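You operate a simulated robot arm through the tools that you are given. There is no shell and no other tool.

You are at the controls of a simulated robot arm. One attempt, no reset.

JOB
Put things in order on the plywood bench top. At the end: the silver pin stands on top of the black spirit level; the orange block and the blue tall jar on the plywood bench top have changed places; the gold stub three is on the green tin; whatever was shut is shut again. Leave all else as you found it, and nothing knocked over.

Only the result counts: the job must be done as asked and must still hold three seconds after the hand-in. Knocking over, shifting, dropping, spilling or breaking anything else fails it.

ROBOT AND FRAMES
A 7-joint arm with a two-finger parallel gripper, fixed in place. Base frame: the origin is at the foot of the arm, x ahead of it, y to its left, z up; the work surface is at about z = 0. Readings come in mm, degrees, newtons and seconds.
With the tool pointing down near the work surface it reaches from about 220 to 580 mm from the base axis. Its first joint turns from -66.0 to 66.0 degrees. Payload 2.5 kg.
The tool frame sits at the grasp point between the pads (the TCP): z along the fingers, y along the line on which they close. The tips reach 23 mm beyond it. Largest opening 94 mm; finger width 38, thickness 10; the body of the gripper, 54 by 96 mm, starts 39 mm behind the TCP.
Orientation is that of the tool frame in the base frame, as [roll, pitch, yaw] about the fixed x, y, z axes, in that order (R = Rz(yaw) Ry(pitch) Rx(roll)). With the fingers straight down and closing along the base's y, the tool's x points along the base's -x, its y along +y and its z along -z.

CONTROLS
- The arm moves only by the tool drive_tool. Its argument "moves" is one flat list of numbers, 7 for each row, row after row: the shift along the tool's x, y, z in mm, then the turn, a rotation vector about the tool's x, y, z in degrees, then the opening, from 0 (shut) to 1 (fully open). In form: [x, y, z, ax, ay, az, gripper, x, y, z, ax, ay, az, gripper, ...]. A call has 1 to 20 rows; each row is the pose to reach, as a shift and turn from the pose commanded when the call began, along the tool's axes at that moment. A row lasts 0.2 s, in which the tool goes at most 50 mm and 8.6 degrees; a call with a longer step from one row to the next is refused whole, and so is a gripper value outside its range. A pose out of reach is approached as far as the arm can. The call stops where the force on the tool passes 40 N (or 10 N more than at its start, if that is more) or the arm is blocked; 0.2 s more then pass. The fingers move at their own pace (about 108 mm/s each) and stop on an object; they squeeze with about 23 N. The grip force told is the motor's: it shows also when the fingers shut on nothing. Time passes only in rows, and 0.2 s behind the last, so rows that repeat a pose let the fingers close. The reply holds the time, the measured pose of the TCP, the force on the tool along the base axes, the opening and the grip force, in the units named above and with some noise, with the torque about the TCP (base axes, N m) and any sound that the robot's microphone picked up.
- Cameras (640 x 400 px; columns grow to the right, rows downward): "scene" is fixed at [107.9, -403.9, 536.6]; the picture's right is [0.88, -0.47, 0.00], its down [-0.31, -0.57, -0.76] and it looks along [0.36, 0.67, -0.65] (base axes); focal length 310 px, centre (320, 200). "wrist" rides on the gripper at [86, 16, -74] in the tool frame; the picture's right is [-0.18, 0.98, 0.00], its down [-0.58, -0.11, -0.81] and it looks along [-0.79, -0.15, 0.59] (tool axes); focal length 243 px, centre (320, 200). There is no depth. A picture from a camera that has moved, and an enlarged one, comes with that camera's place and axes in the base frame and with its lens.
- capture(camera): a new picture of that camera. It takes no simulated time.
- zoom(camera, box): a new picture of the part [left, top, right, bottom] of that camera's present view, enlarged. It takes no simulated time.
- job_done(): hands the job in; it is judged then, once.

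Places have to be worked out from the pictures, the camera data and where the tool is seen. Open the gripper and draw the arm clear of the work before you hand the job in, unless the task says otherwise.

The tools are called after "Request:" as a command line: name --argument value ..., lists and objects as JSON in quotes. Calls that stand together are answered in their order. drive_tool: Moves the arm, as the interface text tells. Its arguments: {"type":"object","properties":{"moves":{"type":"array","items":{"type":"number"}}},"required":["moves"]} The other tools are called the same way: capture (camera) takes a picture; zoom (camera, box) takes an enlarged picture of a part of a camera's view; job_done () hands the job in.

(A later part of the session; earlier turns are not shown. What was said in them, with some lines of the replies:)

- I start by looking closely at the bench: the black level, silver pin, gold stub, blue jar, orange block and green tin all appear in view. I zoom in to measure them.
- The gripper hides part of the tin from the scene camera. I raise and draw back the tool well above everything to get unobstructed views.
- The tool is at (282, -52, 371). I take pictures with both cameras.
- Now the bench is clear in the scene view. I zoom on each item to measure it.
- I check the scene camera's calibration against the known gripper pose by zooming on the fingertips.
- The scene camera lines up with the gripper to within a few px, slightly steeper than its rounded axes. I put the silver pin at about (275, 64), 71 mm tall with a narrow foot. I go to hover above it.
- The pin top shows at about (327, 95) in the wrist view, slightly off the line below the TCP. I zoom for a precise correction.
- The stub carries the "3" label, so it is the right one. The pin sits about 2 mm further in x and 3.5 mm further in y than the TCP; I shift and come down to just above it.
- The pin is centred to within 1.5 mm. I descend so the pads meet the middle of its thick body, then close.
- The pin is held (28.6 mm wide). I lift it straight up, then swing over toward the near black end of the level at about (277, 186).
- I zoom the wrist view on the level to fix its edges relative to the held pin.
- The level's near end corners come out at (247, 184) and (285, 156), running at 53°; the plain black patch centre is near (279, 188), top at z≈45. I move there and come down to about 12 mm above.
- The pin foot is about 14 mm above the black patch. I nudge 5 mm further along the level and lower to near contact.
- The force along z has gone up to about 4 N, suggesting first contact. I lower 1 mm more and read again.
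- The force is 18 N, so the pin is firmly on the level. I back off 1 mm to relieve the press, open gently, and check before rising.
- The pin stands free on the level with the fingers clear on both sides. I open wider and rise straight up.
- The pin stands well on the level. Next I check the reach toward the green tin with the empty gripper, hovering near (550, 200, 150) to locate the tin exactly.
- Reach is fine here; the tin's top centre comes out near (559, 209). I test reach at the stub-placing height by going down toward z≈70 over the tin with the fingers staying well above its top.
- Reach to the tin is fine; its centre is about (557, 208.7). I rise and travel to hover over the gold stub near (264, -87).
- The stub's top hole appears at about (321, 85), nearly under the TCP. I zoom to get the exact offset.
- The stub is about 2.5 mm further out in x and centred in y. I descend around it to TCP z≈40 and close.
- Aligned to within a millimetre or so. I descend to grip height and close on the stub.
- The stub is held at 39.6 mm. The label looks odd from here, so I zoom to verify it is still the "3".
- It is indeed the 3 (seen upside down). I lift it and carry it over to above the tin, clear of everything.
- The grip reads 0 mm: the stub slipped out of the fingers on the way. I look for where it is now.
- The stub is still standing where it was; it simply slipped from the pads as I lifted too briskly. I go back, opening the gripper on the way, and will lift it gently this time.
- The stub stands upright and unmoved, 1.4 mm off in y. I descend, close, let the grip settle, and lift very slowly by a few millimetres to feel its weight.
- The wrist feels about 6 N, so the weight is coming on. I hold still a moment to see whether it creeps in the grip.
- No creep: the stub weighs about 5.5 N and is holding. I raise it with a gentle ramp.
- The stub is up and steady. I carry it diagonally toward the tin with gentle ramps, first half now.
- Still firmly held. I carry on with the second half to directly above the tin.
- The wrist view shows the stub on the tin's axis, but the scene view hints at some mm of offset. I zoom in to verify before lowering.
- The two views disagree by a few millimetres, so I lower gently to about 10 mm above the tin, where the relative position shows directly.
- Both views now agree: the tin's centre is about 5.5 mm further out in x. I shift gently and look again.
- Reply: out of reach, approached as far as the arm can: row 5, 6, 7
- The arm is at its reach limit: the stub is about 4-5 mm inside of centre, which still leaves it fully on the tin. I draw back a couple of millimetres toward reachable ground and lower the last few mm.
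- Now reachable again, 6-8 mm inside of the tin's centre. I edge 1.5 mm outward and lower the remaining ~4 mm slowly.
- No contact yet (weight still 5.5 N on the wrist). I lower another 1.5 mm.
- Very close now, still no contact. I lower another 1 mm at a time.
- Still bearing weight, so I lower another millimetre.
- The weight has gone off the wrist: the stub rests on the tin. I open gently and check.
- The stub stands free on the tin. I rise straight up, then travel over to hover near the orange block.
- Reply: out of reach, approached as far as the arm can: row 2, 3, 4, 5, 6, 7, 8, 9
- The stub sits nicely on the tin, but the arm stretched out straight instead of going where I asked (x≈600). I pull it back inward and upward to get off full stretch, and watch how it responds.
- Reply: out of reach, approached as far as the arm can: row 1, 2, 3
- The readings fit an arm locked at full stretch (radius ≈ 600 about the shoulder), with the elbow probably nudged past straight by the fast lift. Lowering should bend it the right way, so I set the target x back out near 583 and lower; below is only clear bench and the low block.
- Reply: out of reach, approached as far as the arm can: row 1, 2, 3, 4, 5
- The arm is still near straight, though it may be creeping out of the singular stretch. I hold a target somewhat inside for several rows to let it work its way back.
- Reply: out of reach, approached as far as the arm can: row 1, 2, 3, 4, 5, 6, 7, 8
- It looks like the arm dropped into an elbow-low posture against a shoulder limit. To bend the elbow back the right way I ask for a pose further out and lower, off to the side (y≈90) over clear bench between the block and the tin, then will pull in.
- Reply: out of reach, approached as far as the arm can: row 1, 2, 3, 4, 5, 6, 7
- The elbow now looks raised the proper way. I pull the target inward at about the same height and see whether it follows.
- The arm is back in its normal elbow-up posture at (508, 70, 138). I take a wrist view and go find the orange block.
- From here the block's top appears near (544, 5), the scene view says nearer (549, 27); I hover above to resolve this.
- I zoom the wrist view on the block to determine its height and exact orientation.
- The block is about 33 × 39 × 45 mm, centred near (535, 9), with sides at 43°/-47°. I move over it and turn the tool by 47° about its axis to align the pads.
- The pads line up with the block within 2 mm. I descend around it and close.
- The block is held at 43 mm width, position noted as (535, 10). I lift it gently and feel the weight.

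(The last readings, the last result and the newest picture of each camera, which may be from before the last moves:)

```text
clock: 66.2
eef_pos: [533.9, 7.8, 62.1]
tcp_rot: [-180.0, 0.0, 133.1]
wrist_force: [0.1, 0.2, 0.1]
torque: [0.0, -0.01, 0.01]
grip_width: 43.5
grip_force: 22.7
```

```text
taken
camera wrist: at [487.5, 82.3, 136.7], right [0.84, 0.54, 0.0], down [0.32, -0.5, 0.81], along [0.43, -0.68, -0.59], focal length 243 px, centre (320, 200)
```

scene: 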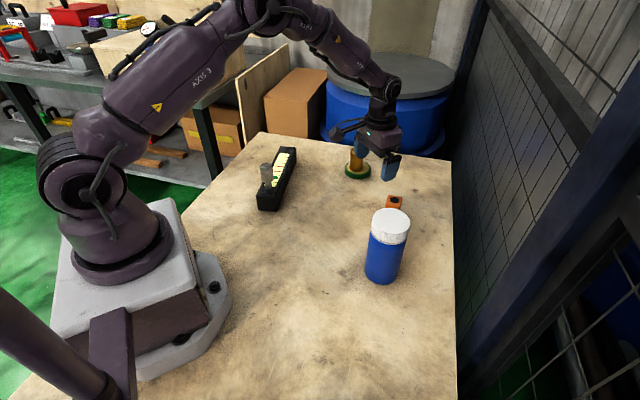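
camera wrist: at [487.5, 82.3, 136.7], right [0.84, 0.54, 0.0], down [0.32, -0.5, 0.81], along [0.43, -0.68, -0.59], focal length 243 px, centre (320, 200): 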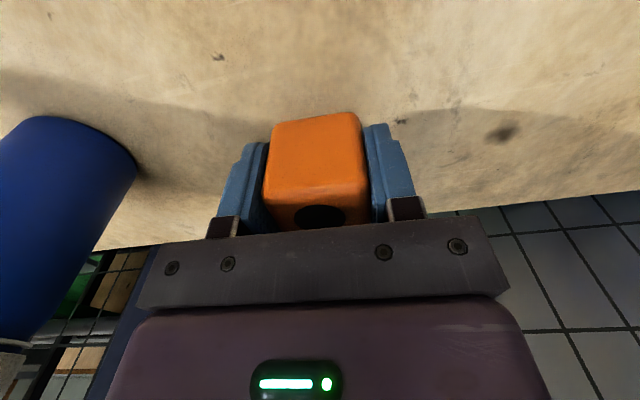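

It is light and holds. I carry it to a free spot near (420, 60) and lower it.

Request:
drive_tool --moves '[5, -2.2, 0, 0, 0, 0, 0, 15, -6.6, 0, 0, 0, 0, 0, 33, -14.4, 0, 0, 0, 0, 0, 55, -24, 0, 0, 0, 0, 0, 77, -33.7, 0, 0, 0, 0, 0, 97, -42.4, 0, 0, 0, 0, 0, 110, -48, 0, 0, 0, 0, 0, 115, -50.3, 0, 0, 0, 0, 0, 115, -50.3, 10, 0, 0, 0, 0, 115, -50.3, 20, 0, 0, 0, 0, 115, -50.3, 27, 0, 0, 0, 0, 115, -50.3, 30, 0, 0, 0, 0, 115, -50.3, 30, 0, 0, 0, 0]'

Request:
zoom --camera "scene" --box '[300, 170, 412, 240]'

```text
clock: 69.0
eef_pos: [420.6, 59.5, 32.7]
tcp_rot: [-180.0, 0.0, 133.0]
wrist_force: [-0.1, 0.0, -1.5]
torque: [-0.01, 0.02, -0.01]
grip_width: 43.3
grip_force: 23.2
```

```text
5.71 times, centred on (356, 205) of scene
camera zoom: at [107.9, -403.9, 536.6], right [0.88, -0.47, 0.0], down [-0.31, -0.57, -0.76], along [0.36, 0.67, -0.65], focal length 1773 px, centre (114, 171)
```

zoom: 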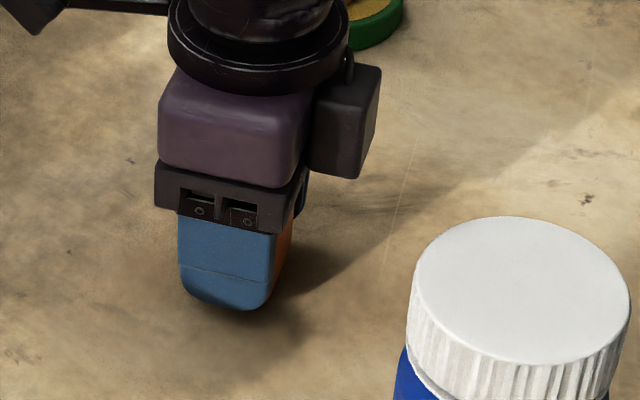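

I lower the last couple of millimetres until I feel the bench.

Request:
drive_tool --moves '[0, 0, 1, 0, 0, 0, 0, 0, 0, 2, 0, 0, 0, 0, 0, 0, 2, 0, 0, 0, 0]'

```text
clock: 69.8
eef_pos: [418.2, 60.9, 30.5]
tcp_rot: [180.0, 0.0, 133.0]
wrist_force: [0.0, 0.5, 0.1]
torque: [-0.03, 0.01, -0.02]
grip_width: 43.3
grip_force: 22.9
```

Still no clear contact; one more millimetre.

Request:
drive_tool --moves '[0, 0, 0.5, 0, 0, 0, 0, 0, 0, 1, 0, 0, 0, 0, 0, 0, 1, 0, 0, 0, 0]'

```text
clock: 70.6
eef_pos: [420.7, 60.7, 29.6]
tcp_rot: [-179.9, 0.0, 132.9]
wrist_force: [-4.0, 0.3, 10.0]
torque: [0.0, 0.13, 0.0]
grip_width: 43.4
grip_force: 23.3
```

The force rises to 10 N: the block touches the bench. I relieve it slightly, release, and rise straight up.

Request:
drive_tool --moves '[0, 0, -0.6, 0, 0, 0, 0, 0, 0, -0.6, 0, 0, 0, 0.65, 0, 0, -0.6, 0, 0, 0, 0.8, 0, 0, -0.6, 0, 0, 0, 0.8, 0, 0, -10, 0, 0, 0, 0.9, 0, 0, -40, 0, 0, 0, 1, 0, 0, -80, 0, 0, 0, 1, 0, 0, -120, 0, 0, 0, 1, 0, 0, -150, 0, 0, 0, 1, 0, 0, -150, 0, 0, 0, 1]'

Request:
capture --camera "scene"

Request:
capture --camera "wrist"

```text
clock: 72.8
eef_pos: [418.1, 58.7, 181.0]
tcp_rot: [180.0, -0.1, 133.0]
wrist_force: [0.0, 0.8, -0.7]
torque: [0.04, 0.01, 0.0]
grip_width: 93.9
grip_force: 0.1
```

```text
taken
```

scene: 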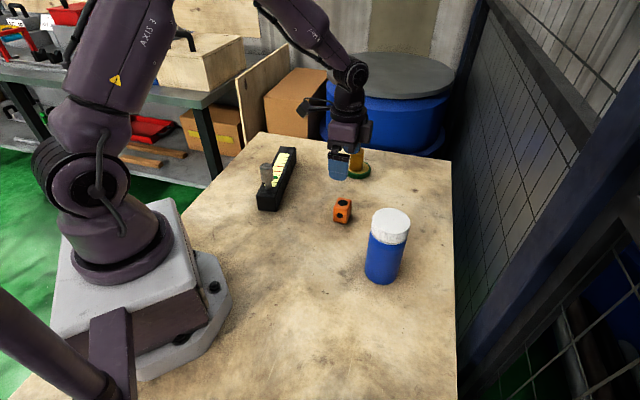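

```text
taken
camera wrist: at [371.4, 133.4, 255.4], right [0.84, 0.54, 0.0], down [0.32, -0.5, 0.81], along [0.43, -0.68, -0.59], focal length 243 px, centre (320, 200)
```

wrist: 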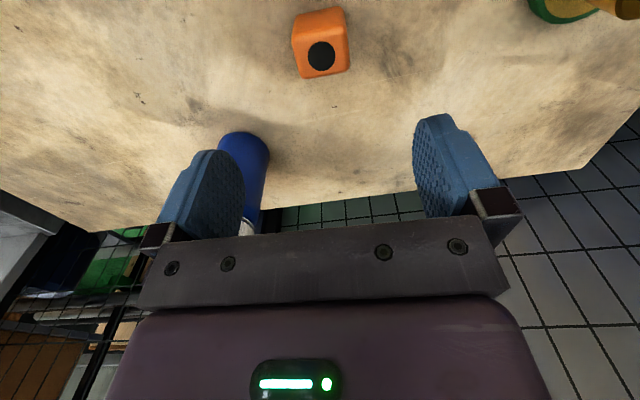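

The block is parked near (420, 60). Next I rise, turn back to the straight orientation, and hover high above the jar near (409, -115).

Request:
drive_tool --moves '[0, 0, -25, 0, 0, 0, 1, 0, 0, -54, 0, 0, -5, 1, -20, -21, -54, 0, 0, -13, 1, -50, -52, -54, 0, 0, -21, 1, -80, -83, -54, 0, 0, -29, 1, -105, -110, -54, 0, 0, -37, 1, -121.5, -126.5, -54, 0, 0, -45, 1, -121.5, -126.5, -54, 0, 0, -47, 1, -121.5, -126.5, -54, 0, 0, -47, 1]'

Request:
capture --camera "wrist"

Request:
zoom --camera "scene" --box '[340, 150, 452, 300]'

```text
clock: 74.8
eef_pos: [408.6, -115.2, 232.5]
tcp_rot: [-180.0, 0.0, -179.9]
wrist_force: [-0.6, 0.8, 0.6]
torque: [-0.01, 0.01, 0.0]
grip_width: 94.1
grip_force: 0.0
```

```text
taken
camera wrist: at [322.8, -100.9, 307.6], right [0.18, 0.98, 0.0], down [0.58, -0.11, 0.81], along [0.79, -0.15, -0.59], focal length 243 px, centre (320, 200)
```

wrist: 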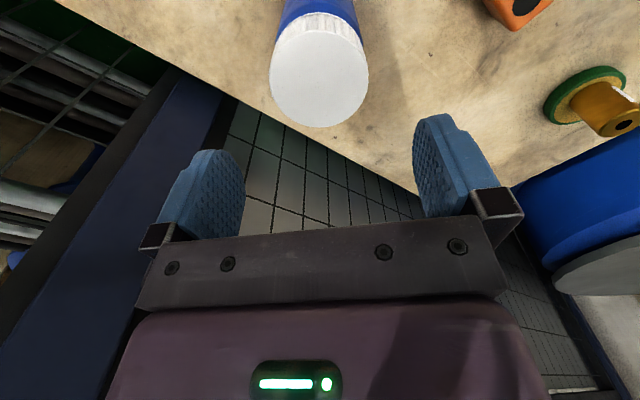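

```text
2.67 times, centred on (396, 225) of scene
camera zoom: at [107.8, -403.9, 536.6], right [0.88, -0.47, 0.0], down [-0.31, -0.57, -0.76], along [0.36, 0.67, -0.65], focal length 828 px, centre (117, 133)
```

zoom: 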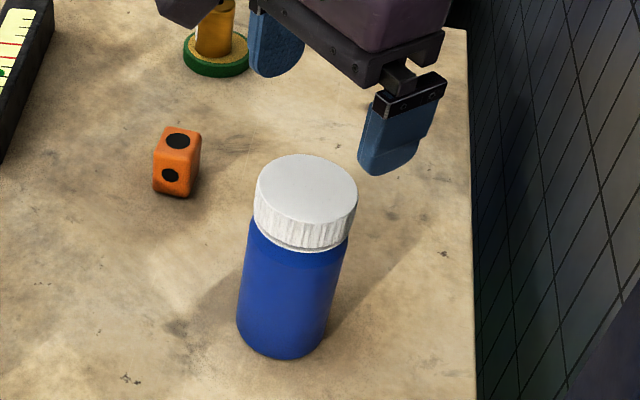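

I zoom on the lid to centre on the jar.

Request:
zoom --camera "wrist" --box '[240, 0, 400, 140]'

```text
2.86 times, centred on (320, 70) of wrist
camera zoom: at [322.8, -100.9, 307.6], right [0.18, 0.98, 0.0], down [0.58, -0.11, 0.81], along [0.79, -0.15, -0.59], focal length 693 px, centre (320, 571)
```

zoom: 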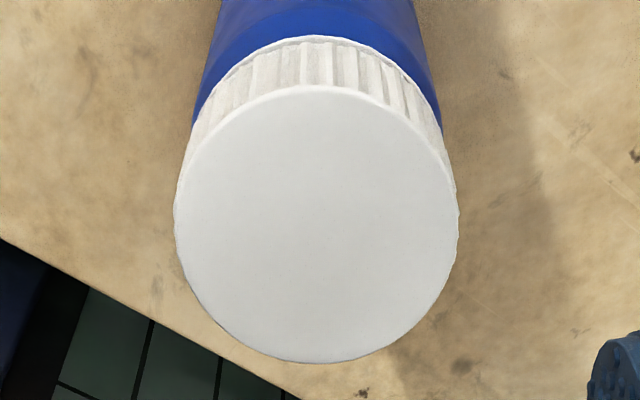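

The jar centre is at about (408.7, -117), right under the tool. I come down around it, staying clear of the lid with the palm.

Request:
drive_tool --moves '[0, -0.5, 30, 0, 0, 0, 1, 0, -0.5, 60, 0, 0, 0, 1, 0, -0.5, 85, 0, 0, 0, 1, 0, -0.5, 105, 0, 0, 0, 1, 0, -0.5, 113, 0, 0, 0, 1, 0, -0.5, 116, 0, 0, 0, 1, 0, -0.5, 116, 0, 0, 0, 1]'

Request:
zoom --camera "scene" --box '[340, 150, 452, 300]'

Request:
capture --camera "wrist"

```text
clock: 76.4
eef_pos: [410.9, -116.9, 117.6]
tcp_rot: [-180.0, -0.1, -180.0]
wrist_force: [0.6, -0.3, -0.1]
torque: [0.01, -0.03, 0.0]
grip_width: 94.0
grip_force: 0.1
```

```text
2.67 times, centred on (396, 225) of scene
camera zoom: at [107.9, -403.9, 536.6], right [0.88, -0.47, 0.0], down [-0.31, -0.57, -0.76], along [0.36, 0.67, -0.65], focal length 828 px, centre (117, 133)
```

zoom: 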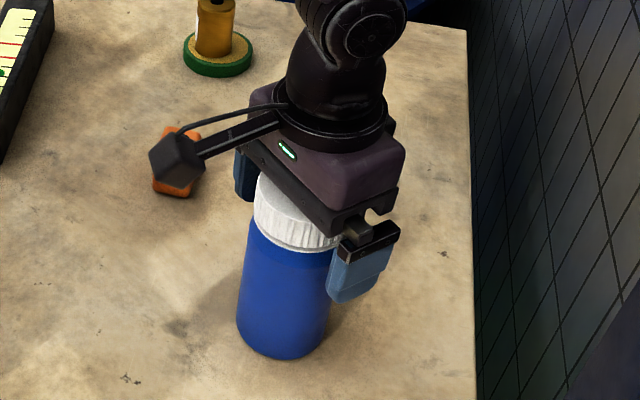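

```text
taken
camera wrist: at [324.4, -100.8, 191.9], right [0.18, 0.98, 0.0], down [0.58, -0.11, 0.81], along [0.79, -0.15, -0.59], focal length 243 px, centre (320, 200)
```

wrist: 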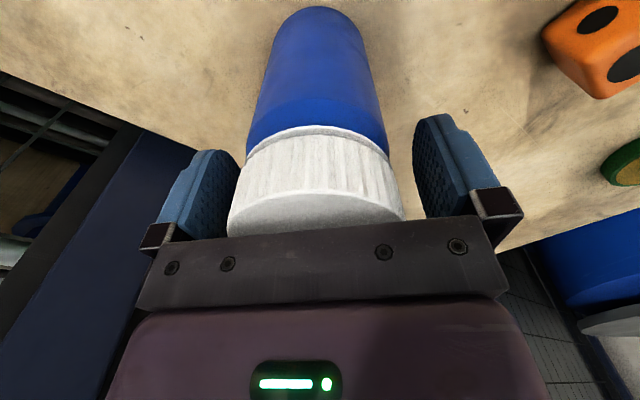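

There are about 9 mm between palm and lid. I go 4 mm lower for a deeper hold on the jar's body, then close slowly.

Request:
drive_tool --moves '[0, -1, 2, 0, 0, 0, 1, 0, -1, 4, 0, 0, 0, 1, 0, -1, 4, 0, 0, 0, 0.85, 0, -1, 4, 0, 0, 0, 0.8, 0, -1, 4, 0, 0, 0, 0.7, 0, -1, 4, 0, 0, 0, 0.4, 0, -1, 4, 0, 0, 0, 0, 0, -1, 4, 0, 0, 0, 0, 0, -1, 4, 0, 0, 0, 0]'

Request:
zoom --camera "scene" --box '[340, 180, 452, 300]'

Request:
capture --camera "wrist"

```text
clock: 78.4
eef_pos: [409.1, -117.1, 113.2]
tcp_rot: [179.9, 0.0, -180.0]
wrist_force: [0.8, 0.9, 0.9]
torque: [0.01, 0.0, 0.01]
grip_width: 70.3
grip_force: 22.9
```

```text
3.33 times, centred on (396, 240) of scene
camera zoom: at [107.9, -403.9, 536.6], right [0.88, -0.47, 0.0], down [-0.31, -0.57, -0.76], along [0.36, 0.67, -0.65], focal length 1034 px, centre (67, 67)
```

zoom: 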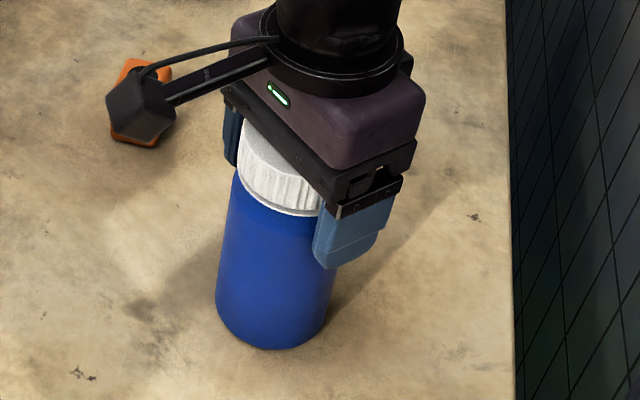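

```text
taken
camera wrist: at [324.0, -101.5, 188.3], right [0.18, 0.98, 0.0], down [0.58, -0.11, 0.81], along [0.79, -0.15, -0.59], focal length 243 px, centre (320, 200)
```

wrist: 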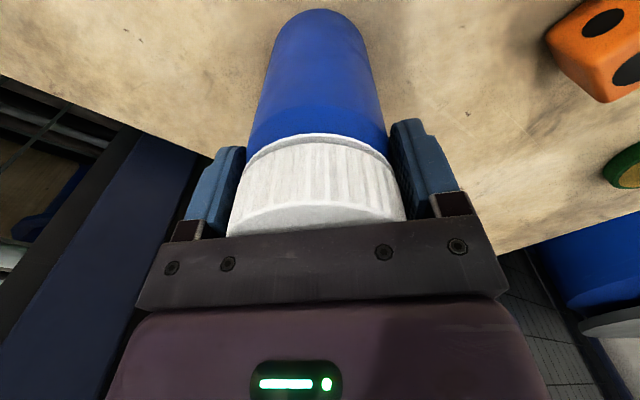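

The pads are on the jar's body at 70.3 mm. I lift a few millimetres slowly to weigh it.

Request:
drive_tool --moves '[0, 0, -0.5, 0, 0, 0, 0, 0, 0, -1.5, 0, 0, 0, 0, 0, 0, -3, 0, 0, 0, 0, 0, 0, -5, 0, 0, 0, 0, 0, 0, -7, 0, 0, 0, 0, 0, 0, -8, 0, 0, 0, 0, 0, 0, -8, 0, 0, 0, 0, 0, 0, -8, 0, 0, 0, 0]'

Request:
zoom --camera "scene" --box '[340, 180, 452, 300]'

Request:
capture --camera "wrist"

```text
clock: 80.2
eef_pos: [409.1, -117.2, 124.0]
tcp_rot: [179.9, 0.0, 180.0]
wrist_force: [0.6, -0.4, -1.7]
torque: [-0.01, 0.0, -0.03]
grip_width: 70.6
grip_force: 23.4
```

```text
3.33 times, centred on (396, 240) of scene
camera zoom: at [107.9, -403.9, 536.6], right [0.88, -0.47, 0.0], down [-0.31, -0.57, -0.76], along [0.36, 0.67, -0.65], focal length 1034 px, centre (67, 67)
```

zoom: 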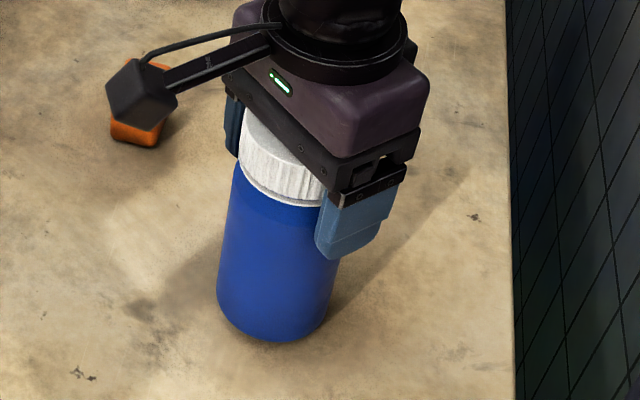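

```text
taken
camera wrist: at [323.6, -101.8, 196.8], right [0.18, 0.98, 0.0], down [0.58, -0.11, 0.81], along [0.79, -0.15, -0.59], focal length 243 px, centre (320, 200)
```

wrist: 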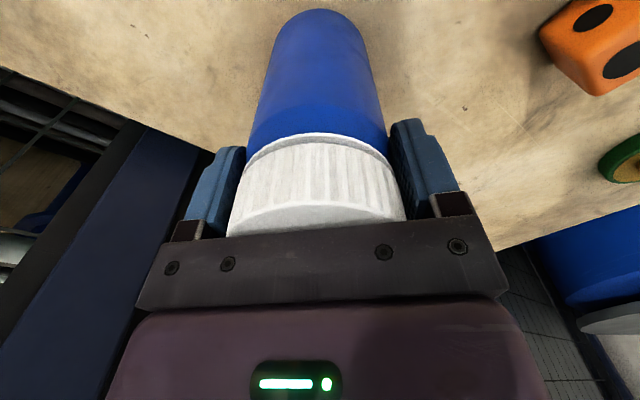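

The jar weighs about 2 N and holds well. I lift it 25 mm more, then carry it to the block's former place.

Request:
drive_tool --moves '[0, 0, -2, 0, 0, 0, 0, 0, 0, -6, 0, 0, 0, 0, 0, 0, -12, 0, 0, 0, 0, 0, 0, -18, 0, 0, 0, 0, 0, 0, -23, 0, 0, 0, 0, 0, 0, -25, 0, 0, 0, 0, 0, 0, -25, 0, 0, 0, 0]'

Request:
drive_tool --moves '[-2.1, 2.1, 0, 0, 0, 0, 0, -6.3, 6.4, 0, 0, 0, 0, 0, -12.7, 12.8, 0, 0, 0, 0, 0, -21.1, 21.3, 0, 0, 0, 0, 0, -31, 31.3, 0, 0, 0, 0, 0, -41.5, 41.9, 0, 0, 0, 0, 0, -52.1, 52.6, 0, 0, 0, 0, 0, -62.7, 63.2, 0, 0, 0, 0, 0, -73.2, 73.9, 0, 0, 0, 0, 0, -83.8, 84.5, 0, 0, 0, 0, 0, -94.4, 95.2, 0, 0, 0, 0, 0, -104.2, 105.1, 0, 0, 0, 0, 0, -112.7, 113.7, 0, 0, 0, 0, 0, -119, 120, 0, 0, 0, 0, 0, -123.2, 124.3, 0, 0, 0, 0, 0, -125.7, 126.8, 0, 0, 0, 0, 0, -125.7, 126.8, 0, 0, 0, 0, 0]'

Request:
capture --camera "scene"

Request:
capture --camera "wrist"

```text
clock: 81.8
eef_pos: [409.5, -117.1, 147.5]
tcp_rot: [179.9, 0.0, -179.9]
wrist_force: [0.5, 0.2, -1.8]
torque: [0.01, 0.01, 0.0]
grip_width: 70.4
grip_force: 22.8
```

```text
clock: 85.4
eef_pos: [535.6, 8.6, 146.4]
tcp_rot: [-180.0, 0.0, -180.0]
wrist_force: [0.3, 0.1, -2.2]
torque: [0.0, -0.02, -0.01]
grip_width: 70.0
grip_force: 22.9
```

```text
taken
```

scene: 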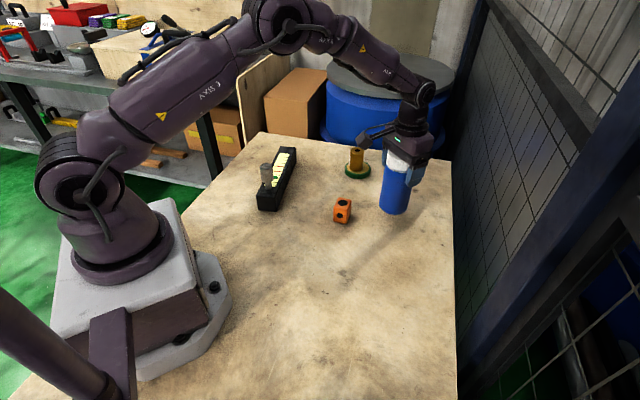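

```text
taken
camera wrist: at [448.6, 25.0, 220.8], right [0.18, 0.98, 0.0], down [0.58, -0.11, 0.81], along [0.79, -0.15, -0.59], focal length 243 px, centre (320, 200)
```

wrist: 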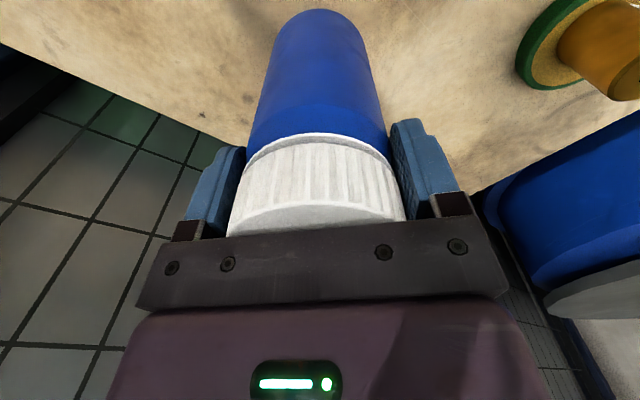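

The jar hangs at (535, 9), right over the block's old place. I lower it gently to just above the bench.

Request:
drive_tool --moves '[0, 0, 2, 0, 0, 0, 0, 0, 0, 7, 0, 0, 0, 0, 0, 0, 13, 0, 0, 0, 0, 0, 0, 19, 0, 0, 0, 0, 0, 0, 24, 0, 0, 0, 0, 0, 0, 28, 0, 0, 0, 0, 0, 0, 30, 0, 0, 0, 0, 0, 0, 30, 0, 0, 0, 0]'

Request:
drive_tool --moves '[0, 0, 0.5, 0, 0, 0, 0, 0, 0, 1, 0, 0, 0, 0, 0, 0, 1, 0, 0, 0, 0]'

```text
clock: 87.2
eef_pos: [534.9, 9.3, 115.5]
tcp_rot: [180.0, -0.1, -180.0]
wrist_force: [0.0, -0.5, -1.9]
torque: [-0.02, 0.01, 0.02]
grip_width: 70.5
grip_force: 22.6
```

```text
clock: 88.0
eef_pos: [535.5, 9.6, 115.5]
tcp_rot: [-180.0, 0.0, -180.0]
wrist_force: [0.3, 0.4, -3.1]
torque: [-0.02, 0.0, 0.0]
grip_width: 70.1
grip_force: 23.0
```

No contact yet; I lower another 1.5 mm in small steps.

Request:
drive_tool --moves '[0, 0, 0.7, 0, 0, 0, 0, 0, 0, 1.4, 0, 0, 0, 0, 0, 0, 1.4, 0, 0, 0, 0]'

```text
clock: 88.8
eef_pos: [535.5, 9.9, 113.7]
tcp_rot: [180.0, -0.1, 180.0]
wrist_force: [-0.6, -0.7, 0.9]
torque: [0.0, 0.0, -0.01]
grip_width: 70.1
grip_force: 22.8
```

The weight has nearly gone off; I lower 0.6 mm more to seat it fully.

Request:
drive_tool --moves '[0, 0, 0.6, 0, 0, 0, 0, 0, 0, 0.6, 0, 0, 0, 0]'

Request:
zoom --camera "scene" --box '[340, 120, 452, 230]'

```text
clock: 89.4
eef_pos: [535.2, 8.8, 112.8]
tcp_rot: [-179.9, 0.1, 180.0]
wrist_force: [-1.9, -0.8, 5.2]
torque: [-0.05, 0.07, 0.03]
grip_width: 70.3
grip_force: 23.2
```

```text
3.64 times, centred on (396, 175) of scene
camera zoom: at [107.8, -403.9, 536.6], right [0.88, -0.47, 0.0], down [-0.31, -0.57, -0.76], along [0.36, 0.67, -0.65], focal length 1128 px, centre (44, 291)
```

zoom: 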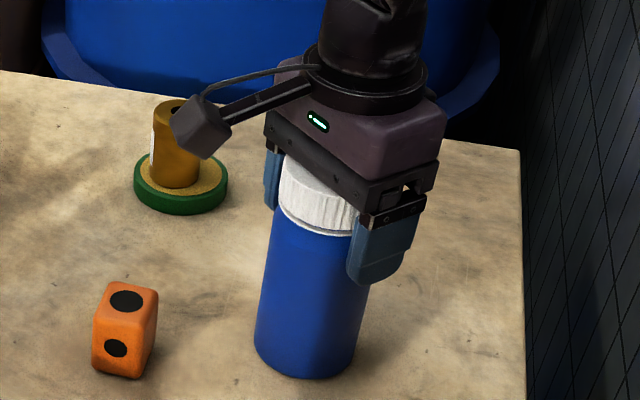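

The jar stands on the bench (5 N). I open the gripper and rise straight up clear of the lid.

Request:
drive_tool --moves '[0, 0, 0, 0, 0, 0, 0.85, 0, 0, 0, 0, 0, 0, 0.95, 0, 0, 0, 0, 0, 0, 1, 0, 0, -5, 0, 0, 0, 1, 0, 0, -20, 0, 0, 0, 1, 0, 0, -45, 0, 0, 0, 1, 0, 0, -75, 0, 0, 0, 1, 0, 0, -95, 0, 0, 0, 1, 0, 0, -95, 0, 0, 0, 1]'

Request:
capture --camera "scene"

Request:
capture --camera "wrist"

```text
clock: 91.4
eef_pos: [534.9, 8.3, 209.6]
tcp_rot: [-180.0, 0.0, -180.0]
wrist_force: [0.0, -0.9, 0.1]
torque: [-0.02, 0.02, 0.01]
grip_width: 94.1
grip_force: 0.0
```

```text
taken
```

scene: 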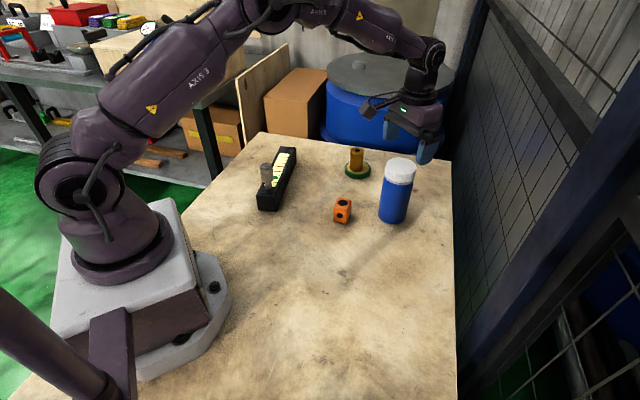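

```text
taken
camera wrist: at [449.8, 24.5, 283.4], right [0.18, 0.98, 0.0], down [0.58, -0.11, 0.81], along [0.79, -0.15, -0.59], focal length 243 px, centre (320, 200)
```

wrist: 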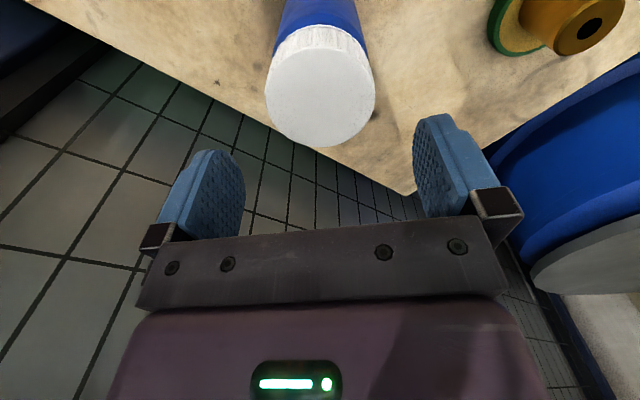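

The jar stands where the block was. Next I fly back over the block at (420, 60) with the tool turned 47° again.

Request:
drive_tool --moves '[20, 10, 0, 0, 0, 8, 1, 50, 22, 0, 0, 0, 16, 1, 80, 36, 0, 0, 0, 24, 1, 105, 47, 10, 0, 0, 32, 1, 115, 51.5, 30, 0, 0, 40, 1, 115, 51.5, 60, 0, 0, 47, 1, 115, 51.5, 60, 0, 0, 47, 1]'

Request:
capture --camera "wrist"

Request:
zoom --camera "wrist" --box '[240, 0, 400, 110]'

```text
clock: 93.0
eef_pos: [420.0, 61.6, 147.8]
tcp_rot: [180.0, 0.1, 133.0]
wrist_force: [0.5, 1.1, 0.1]
torque: [0.02, 0.01, 0.02]
grip_width: 93.9
grip_force: 0.0
```

```text
taken
camera wrist: at [373.4, 136.1, 222.3], right [0.85, 0.53, 0.0], down [0.32, -0.5, 0.81], along [0.43, -0.68, -0.59], focal length 243 px, centre (320, 200)
```

wrist: 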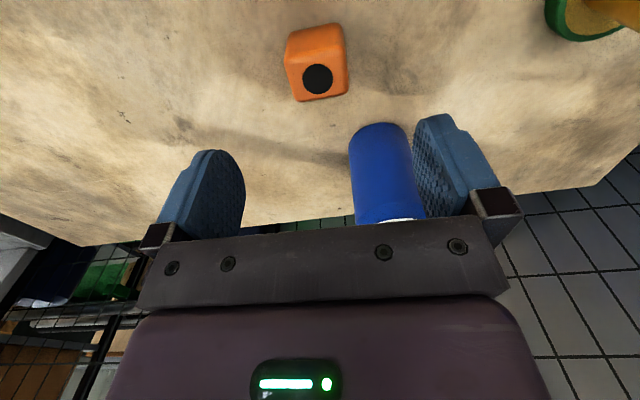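

```text
3.64 times, centred on (320, 55) of wrist
camera zoom: at [373.4, 136.1, 222.3], right [0.85, 0.53, 0.0], down [0.32, -0.5, 0.81], along [0.43, -0.68, -0.59], focal length 882 px, centre (320, 727)
```

zoom: 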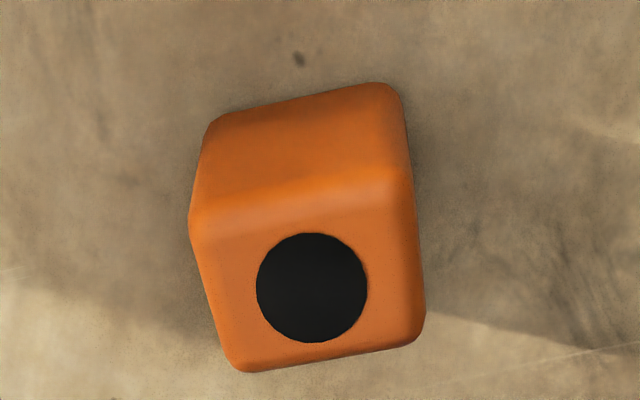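

The block is about 3.5 mm and 2 mm off along the tool's -x and -y. I correct, descend and grip it.

Request:
drive_tool --moves '[-3.5, -2, 35, 0, 0, 0, 1, -3.5, -2, 70, 0, 0, 0, 1, -3.5, -2, 105, 0, 0, 0, 1, -3.5, -2, 117, 0, 0, 0, 1, -3.5, -2, 117, 0, 0, 0, 1, -3.5, -2, 117, 0, 0, 0, 0, -3.5, -2, 117, 0, 0, 0, 0, -3.5, -2, 117, 0, 0, 0, 0, -3.5, -2, 117, 0, 0, 0, 0]'

Request:
capture --camera "wrist"

```text
clock: 95.0
eef_pos: [422.5, 58.9, 32.3]
tcp_rot: [-180.0, 0.0, 133.1]
wrist_force: [0.2, -0.4, -0.5]
torque: [0.0, 0.02, 0.0]
grip_width: 43.7
grip_force: 23.3
```

```text
taken
camera wrist: at [374.9, 132.1, 106.1], right [0.84, 0.54, 0.0], down [0.32, -0.5, 0.81], along [0.43, -0.68, -0.59], focal length 243 px, centre (320, 200)
```

wrist: 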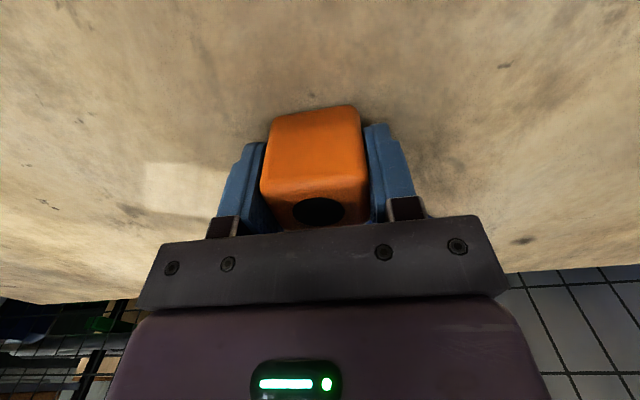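

The block is held again. I lift it and carry it to the jar's former place at (409, -117.5).

Request:
drive_tool --moves '[0, 0, -2, 0, 0, 0, 0, 0, 0, -8, 0, 0, 0, 0, 0, 0, -18, 0, 0, 0, 0, 0, 0, -30, 0, 0, 0, 0, 0, 0, -40, 0, 0, 0, 0, -3.6, -3.9, -40, 0, 0, 0, 0, -10.8, -11.6, -40, 0, 0, 0, 0, -21.7, -23.2, -40, 0, 0, 0, 0, -36.1, -38.7, -40, 0, 0, 0, 0, -50.5, -54.2, -40, 0, 0, 0, 0, -65, -69.7, -40, 0, 0, 0, 0, -79.4, -85.1, -40, 0, 0, 0, 0, -93.8, -100.6, -40, 0, 0, 0, 0, -105.9, -113.5, -40, 0, 0, 0, 0, -114.3, -122.6, -40, 0, 0, 0, 0, -120.3, -129, -40, 0, 0, 0, 0, -120.3, -129, -40, 0, 0, 0, 0]'

Request:
capture --camera "scene"

```text
clock: 98.6
eef_pos: [408.4, -118.8, 71.8]
tcp_rot: [-180.0, 0.1, 133.0]
wrist_force: [-0.3, -0.6, -0.5]
torque: [-0.03, 0.02, 0.0]
grip_width: 43.5
grip_force: 22.8
```

```text
taken
```

scene: 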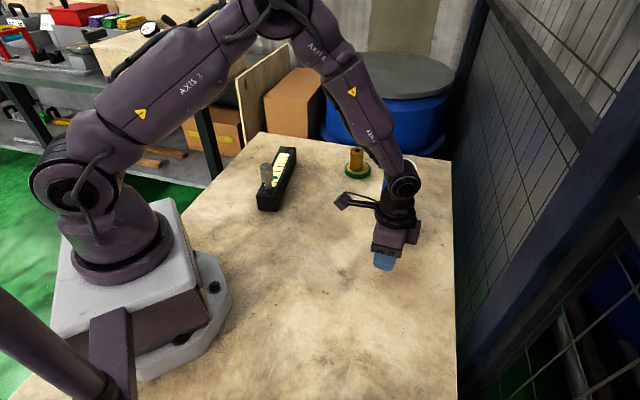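

Over the jar's old spot at (408.5, -118). I lower to about 3 mm above the bench.

Request:
drive_tool --moves '[0, 0, 4, 0, 0, 0, 0, 0, 0, 12, 0, 0, 0, 0, 0, 0, 21, 0, 0, 0, 0, 0, 0, 29, 0, 0, 0, 0, 0, 0, 35, 0, 0, 0, 0, 0, 0, 37, 0, 0, 0, 0, 0, 0, 37, 0, 0, 0, 0]'

Request:
drive_tool --moves '[0, 0, 0.8, 0, 0, 0, 0, 0, 0, 1.6, 0, 0, 0, 0, 0, 0, 1.6, 0, 0, 0, 0]'

```text
clock: 100.2
eef_pos: [410.2, -119.5, 35.5]
tcp_rot: [-179.9, 0.0, 133.1]
wrist_force: [-0.2, -0.3, 0.4]
torque: [-0.02, -0.03, 0.01]
grip_width: 43.5
grip_force: 23.1
```

```text
clock: 101.0
eef_pos: [408.3, -119.1, 33.2]
tcp_rot: [-180.0, 0.0, 133.0]
wrist_force: [0.0, -0.3, -1.2]
torque: [0.01, -0.02, 0.01]
grip_width: 43.6
grip_force: 23.2
```

Not yet touching; I lower in further small steps.

Request:
drive_tool --moves '[0, 0, 0.6, 0, 0, 0, 0, 0, 0, 1.2, 0, 0, 0, 0, 0, 0, 1.2, 0, 0, 0, 0]'

```text
clock: 101.8
eef_pos: [408.6, -119.2, 32.5]
tcp_rot: [180.0, 0.0, 133.0]
wrist_force: [0.4, -0.2, -0.3]
torque: [-0.02, -0.01, -0.04]
grip_width: 43.5
grip_force: 23.6
```

Still free; another small step down.

Request:
drive_tool --moves '[0, 0, 0.5, 0, 0, 0, 0, 0, 0, 1, 0, 0, 0, 0, 0, 0, 1, 0, 0, 0, 0]'

```text
clock: 102.6
eef_pos: [410.1, -118.1, 30.5]
tcp_rot: [-180.0, 0.0, 132.9]
wrist_force: [0.1, -0.3, -0.3]
torque: [-0.04, 0.01, -0.01]
grip_width: 43.7
grip_force: 23.3
```

No contact force yet; another 0.7 mm.

Request:
drive_tool --moves '[0, 0, 0.7, 0, 0, 0, 0, 0, 0, 0.7, 0, 0, 0, 0]'

Request:
zoom --camera "scene" --box '[352, 235, 416, 285]'

```text
clock: 103.2
eef_pos: [409.0, -118.2, 32.1]
tcp_rot: [179.9, -0.1, 132.9]
wrist_force: [-5.9, 2.8, 17.8]
torque: [0.11, 0.22, 0.05]
grip_width: 43.4
grip_force: 22.9
```

```text
8.00 times, centred on (384, 260) of scene
camera zoom: at [107.8, -403.9, 536.6], right [0.88, -0.47, 0.0], down [-0.31, -0.57, -0.76], along [0.36, 0.67, -0.65], focal length 2482 px, centre (-192, -280)
```

zoom: 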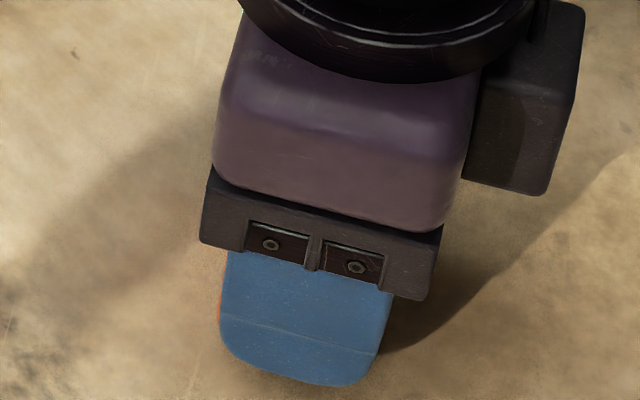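

Contact (18 N): the block is on the bench. I back off 0.6 mm, release, and rise straight up.

Request:
drive_tool --moves '[0, 0, -0.6, 0, 0, 0, 0, 0, 0, -0.6, 0, 0, 0, 0, 0, 0, -0.6, 0, 0, 0, 0.65, 0, 0, -0.6, 0, 0, 0, 0.8, 0, 0, -0.6, 0, 0, 0, 0.8, 0, 0, -10, 0, 0, 0, 0.9, 0, 0, -40, 0, 0, 0, 1, 0, 0, -80, 0, 0, 0, 1, 0, 0, -115, 0, 0, 0, 1, 0, 0, -115, 0, 0, 0, 1]'

Request:
capture --camera "wrist"

Request:
capture --camera "scene"

```text
clock: 105.4
eef_pos: [408.3, -118.4, 142.7]
tcp_rot: [-180.0, 0.1, 133.1]
wrist_force: [0.2, -0.4, -0.5]
torque: [0.03, -0.01, 0.04]
grip_width: 94.0
grip_force: 0.1
```

```text
taken
camera wrist: at [360.8, -45.5, 217.8], right [0.84, 0.54, 0.0], down [0.32, -0.5, 0.81], along [0.43, -0.68, -0.59], focal length 243 px, centre (320, 200)
```

wrist: 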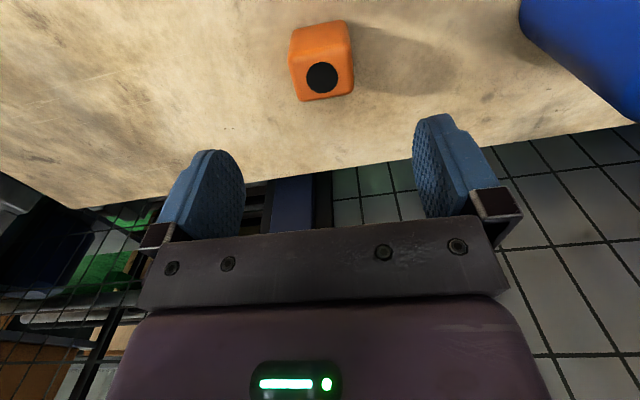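

```text
taken
```

scene: 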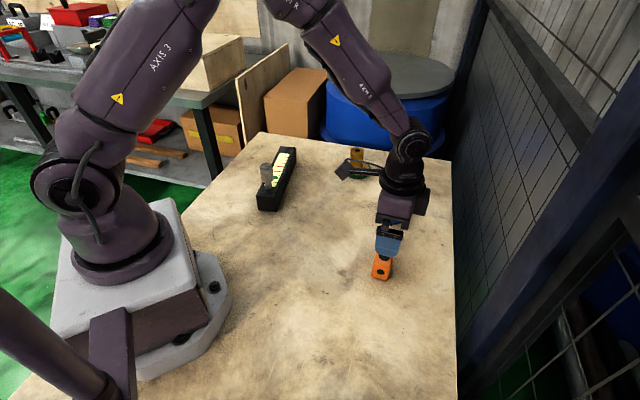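

The block stands in the jar's old place. I retreat up and back to a clear pose, turning the tool back, and then inspect everything.

Request:
drive_tool --moves '[0, 0, -40, 0, 0, 0, 1, 0, 0, -80, 0, 0, -8, 1, 20, -6, -115, 0, 0, -16, 1, 45, -13, -145, 0, 0, -24, 1, 70, -20, -170, 0, 0, -32, 1, 95, -27, -190, 0, 0, -40, 1, 112, -32, -205, 0, 0, -47, 1, 112, -32, -205, 0, 0, -47, 1]'

Request:
capture --camera "scene"

Request:
capture --camera "wrist"

```text
clock: 107.2
eef_pos: [310.8, -61.0, 349.6]
tcp_rot: [-180.0, 0.0, -179.9]
wrist_force: [-0.7, -0.2, 0.1]
torque: [-0.03, 0.03, -0.02]
grip_width: 93.9
grip_force: 0.0
```

```text
taken
```

scene: 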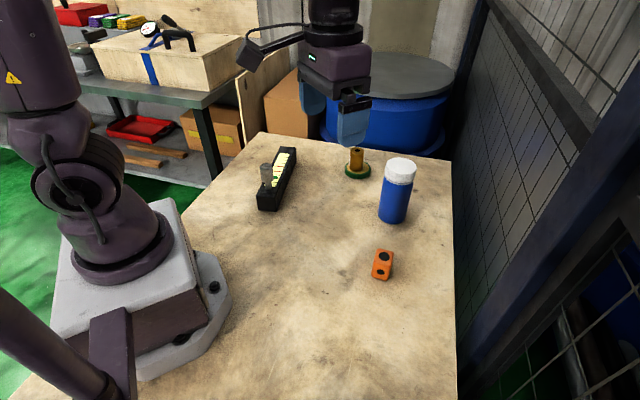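

```text
taken
camera wrist: at [224.8, -44.3, 424.2], right [0.18, 0.98, 0.0], down [0.58, -0.11, 0.81], along [0.79, -0.15, -0.59], focal length 243 px, centre (320, 200)
```

wrist: 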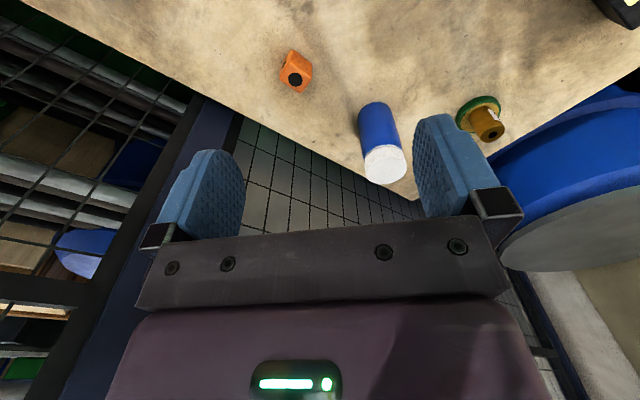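

I zoom in on each result to check that all stand upright and nothing else has shifted.

Request:
zoom --camera "scene" --box '[240, 140, 336, 220]'

Request:
zoom --camera "scene" --box '[332, 140, 428, 200]'

Request:
zoom --camera "scene" --box '[350, 200, 430, 290]'

```text
5.00 times, centred on (288, 180) of scene
camera zoom: at [107.8, -403.9, 536.6], right [0.88, -0.47, 0.0], down [-0.31, -0.57, -0.76], along [0.36, 0.67, -0.65], focal length 1552 px, centre (480, 300)
```

zoom: 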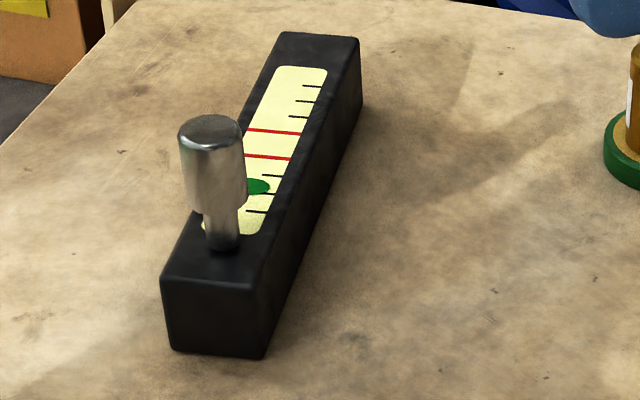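

```text
6.67 times, centred on (380, 170) of scene
camera zoom: at [107.8, -403.9, 536.6], right [0.88, -0.47, 0.0], down [-0.31, -0.57, -0.76], along [0.36, 0.67, -0.65], focal length 2069 px, centre (-80, 400)
```

zoom: 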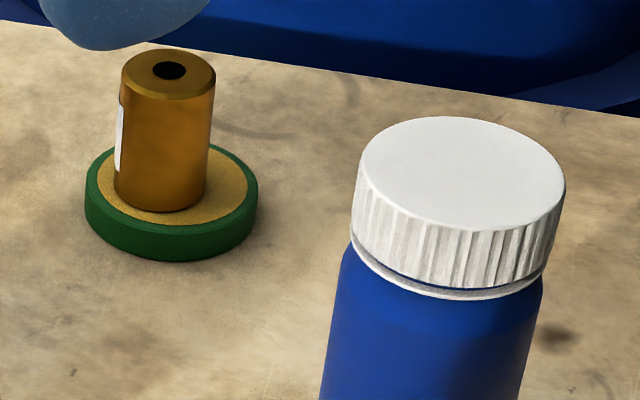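

```text
4.44 times, centred on (390, 245) of scene
camera zoom: at [107.8, -403.9, 536.6], right [0.88, -0.47, 0.0], down [-0.31, -0.57, -0.76], along [0.36, 0.67, -0.65], focal length 1379 px, centre (9, 0)
```

zoom: 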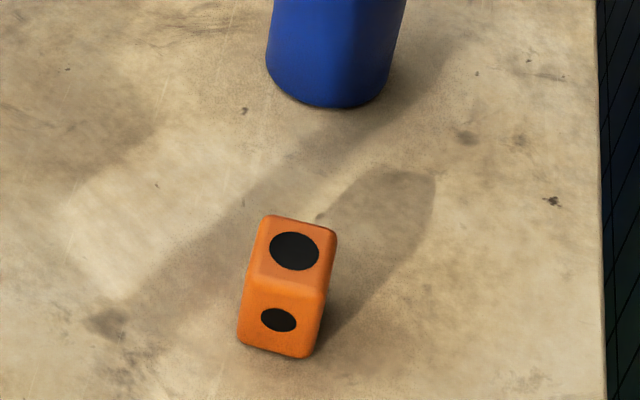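

All checks out: the pin stands on the level, stub three stands on the tin, the jar (lid still on) and the block have changed places, and the level and tin have not moved. The gripper is open and clear, so I hand the job in.

Request:
job_done

```text
The job is handed in.
```

The job is handed in. The last pictures, taken before the hand-in, showed everything standing as asked. I don't have the judge's result.

- **Silver pin:** it stands upright on the plain black near end of the spirit level. The level did not move.
- **Gold stub three:** it stands on the green tin, about 6–8 mm off the tin's centre but fully within its top. That spot was at the limit of the arm's reach.
- **Orange block and blue jar:** they have changed places, each within about 2–3 mm of the other's old spot. The block was parked on clear bench in between.
- **Shut things:** the jar's lid stayed on throughout. I opened nothing.

Two things went wrong on the way, and neither left a trace:
- **Stub slip:** the stub slipped from the fingers on the first, too fast lift. It stayed standing where it was, and I lifted it again slowly.
- **Arm stuck:** after releasing the stub, the arm locked at full stretch for a few moves. I worked it back over clear bench without touching anything.

I ended with the gripper open and the arm drawn back above the bench.
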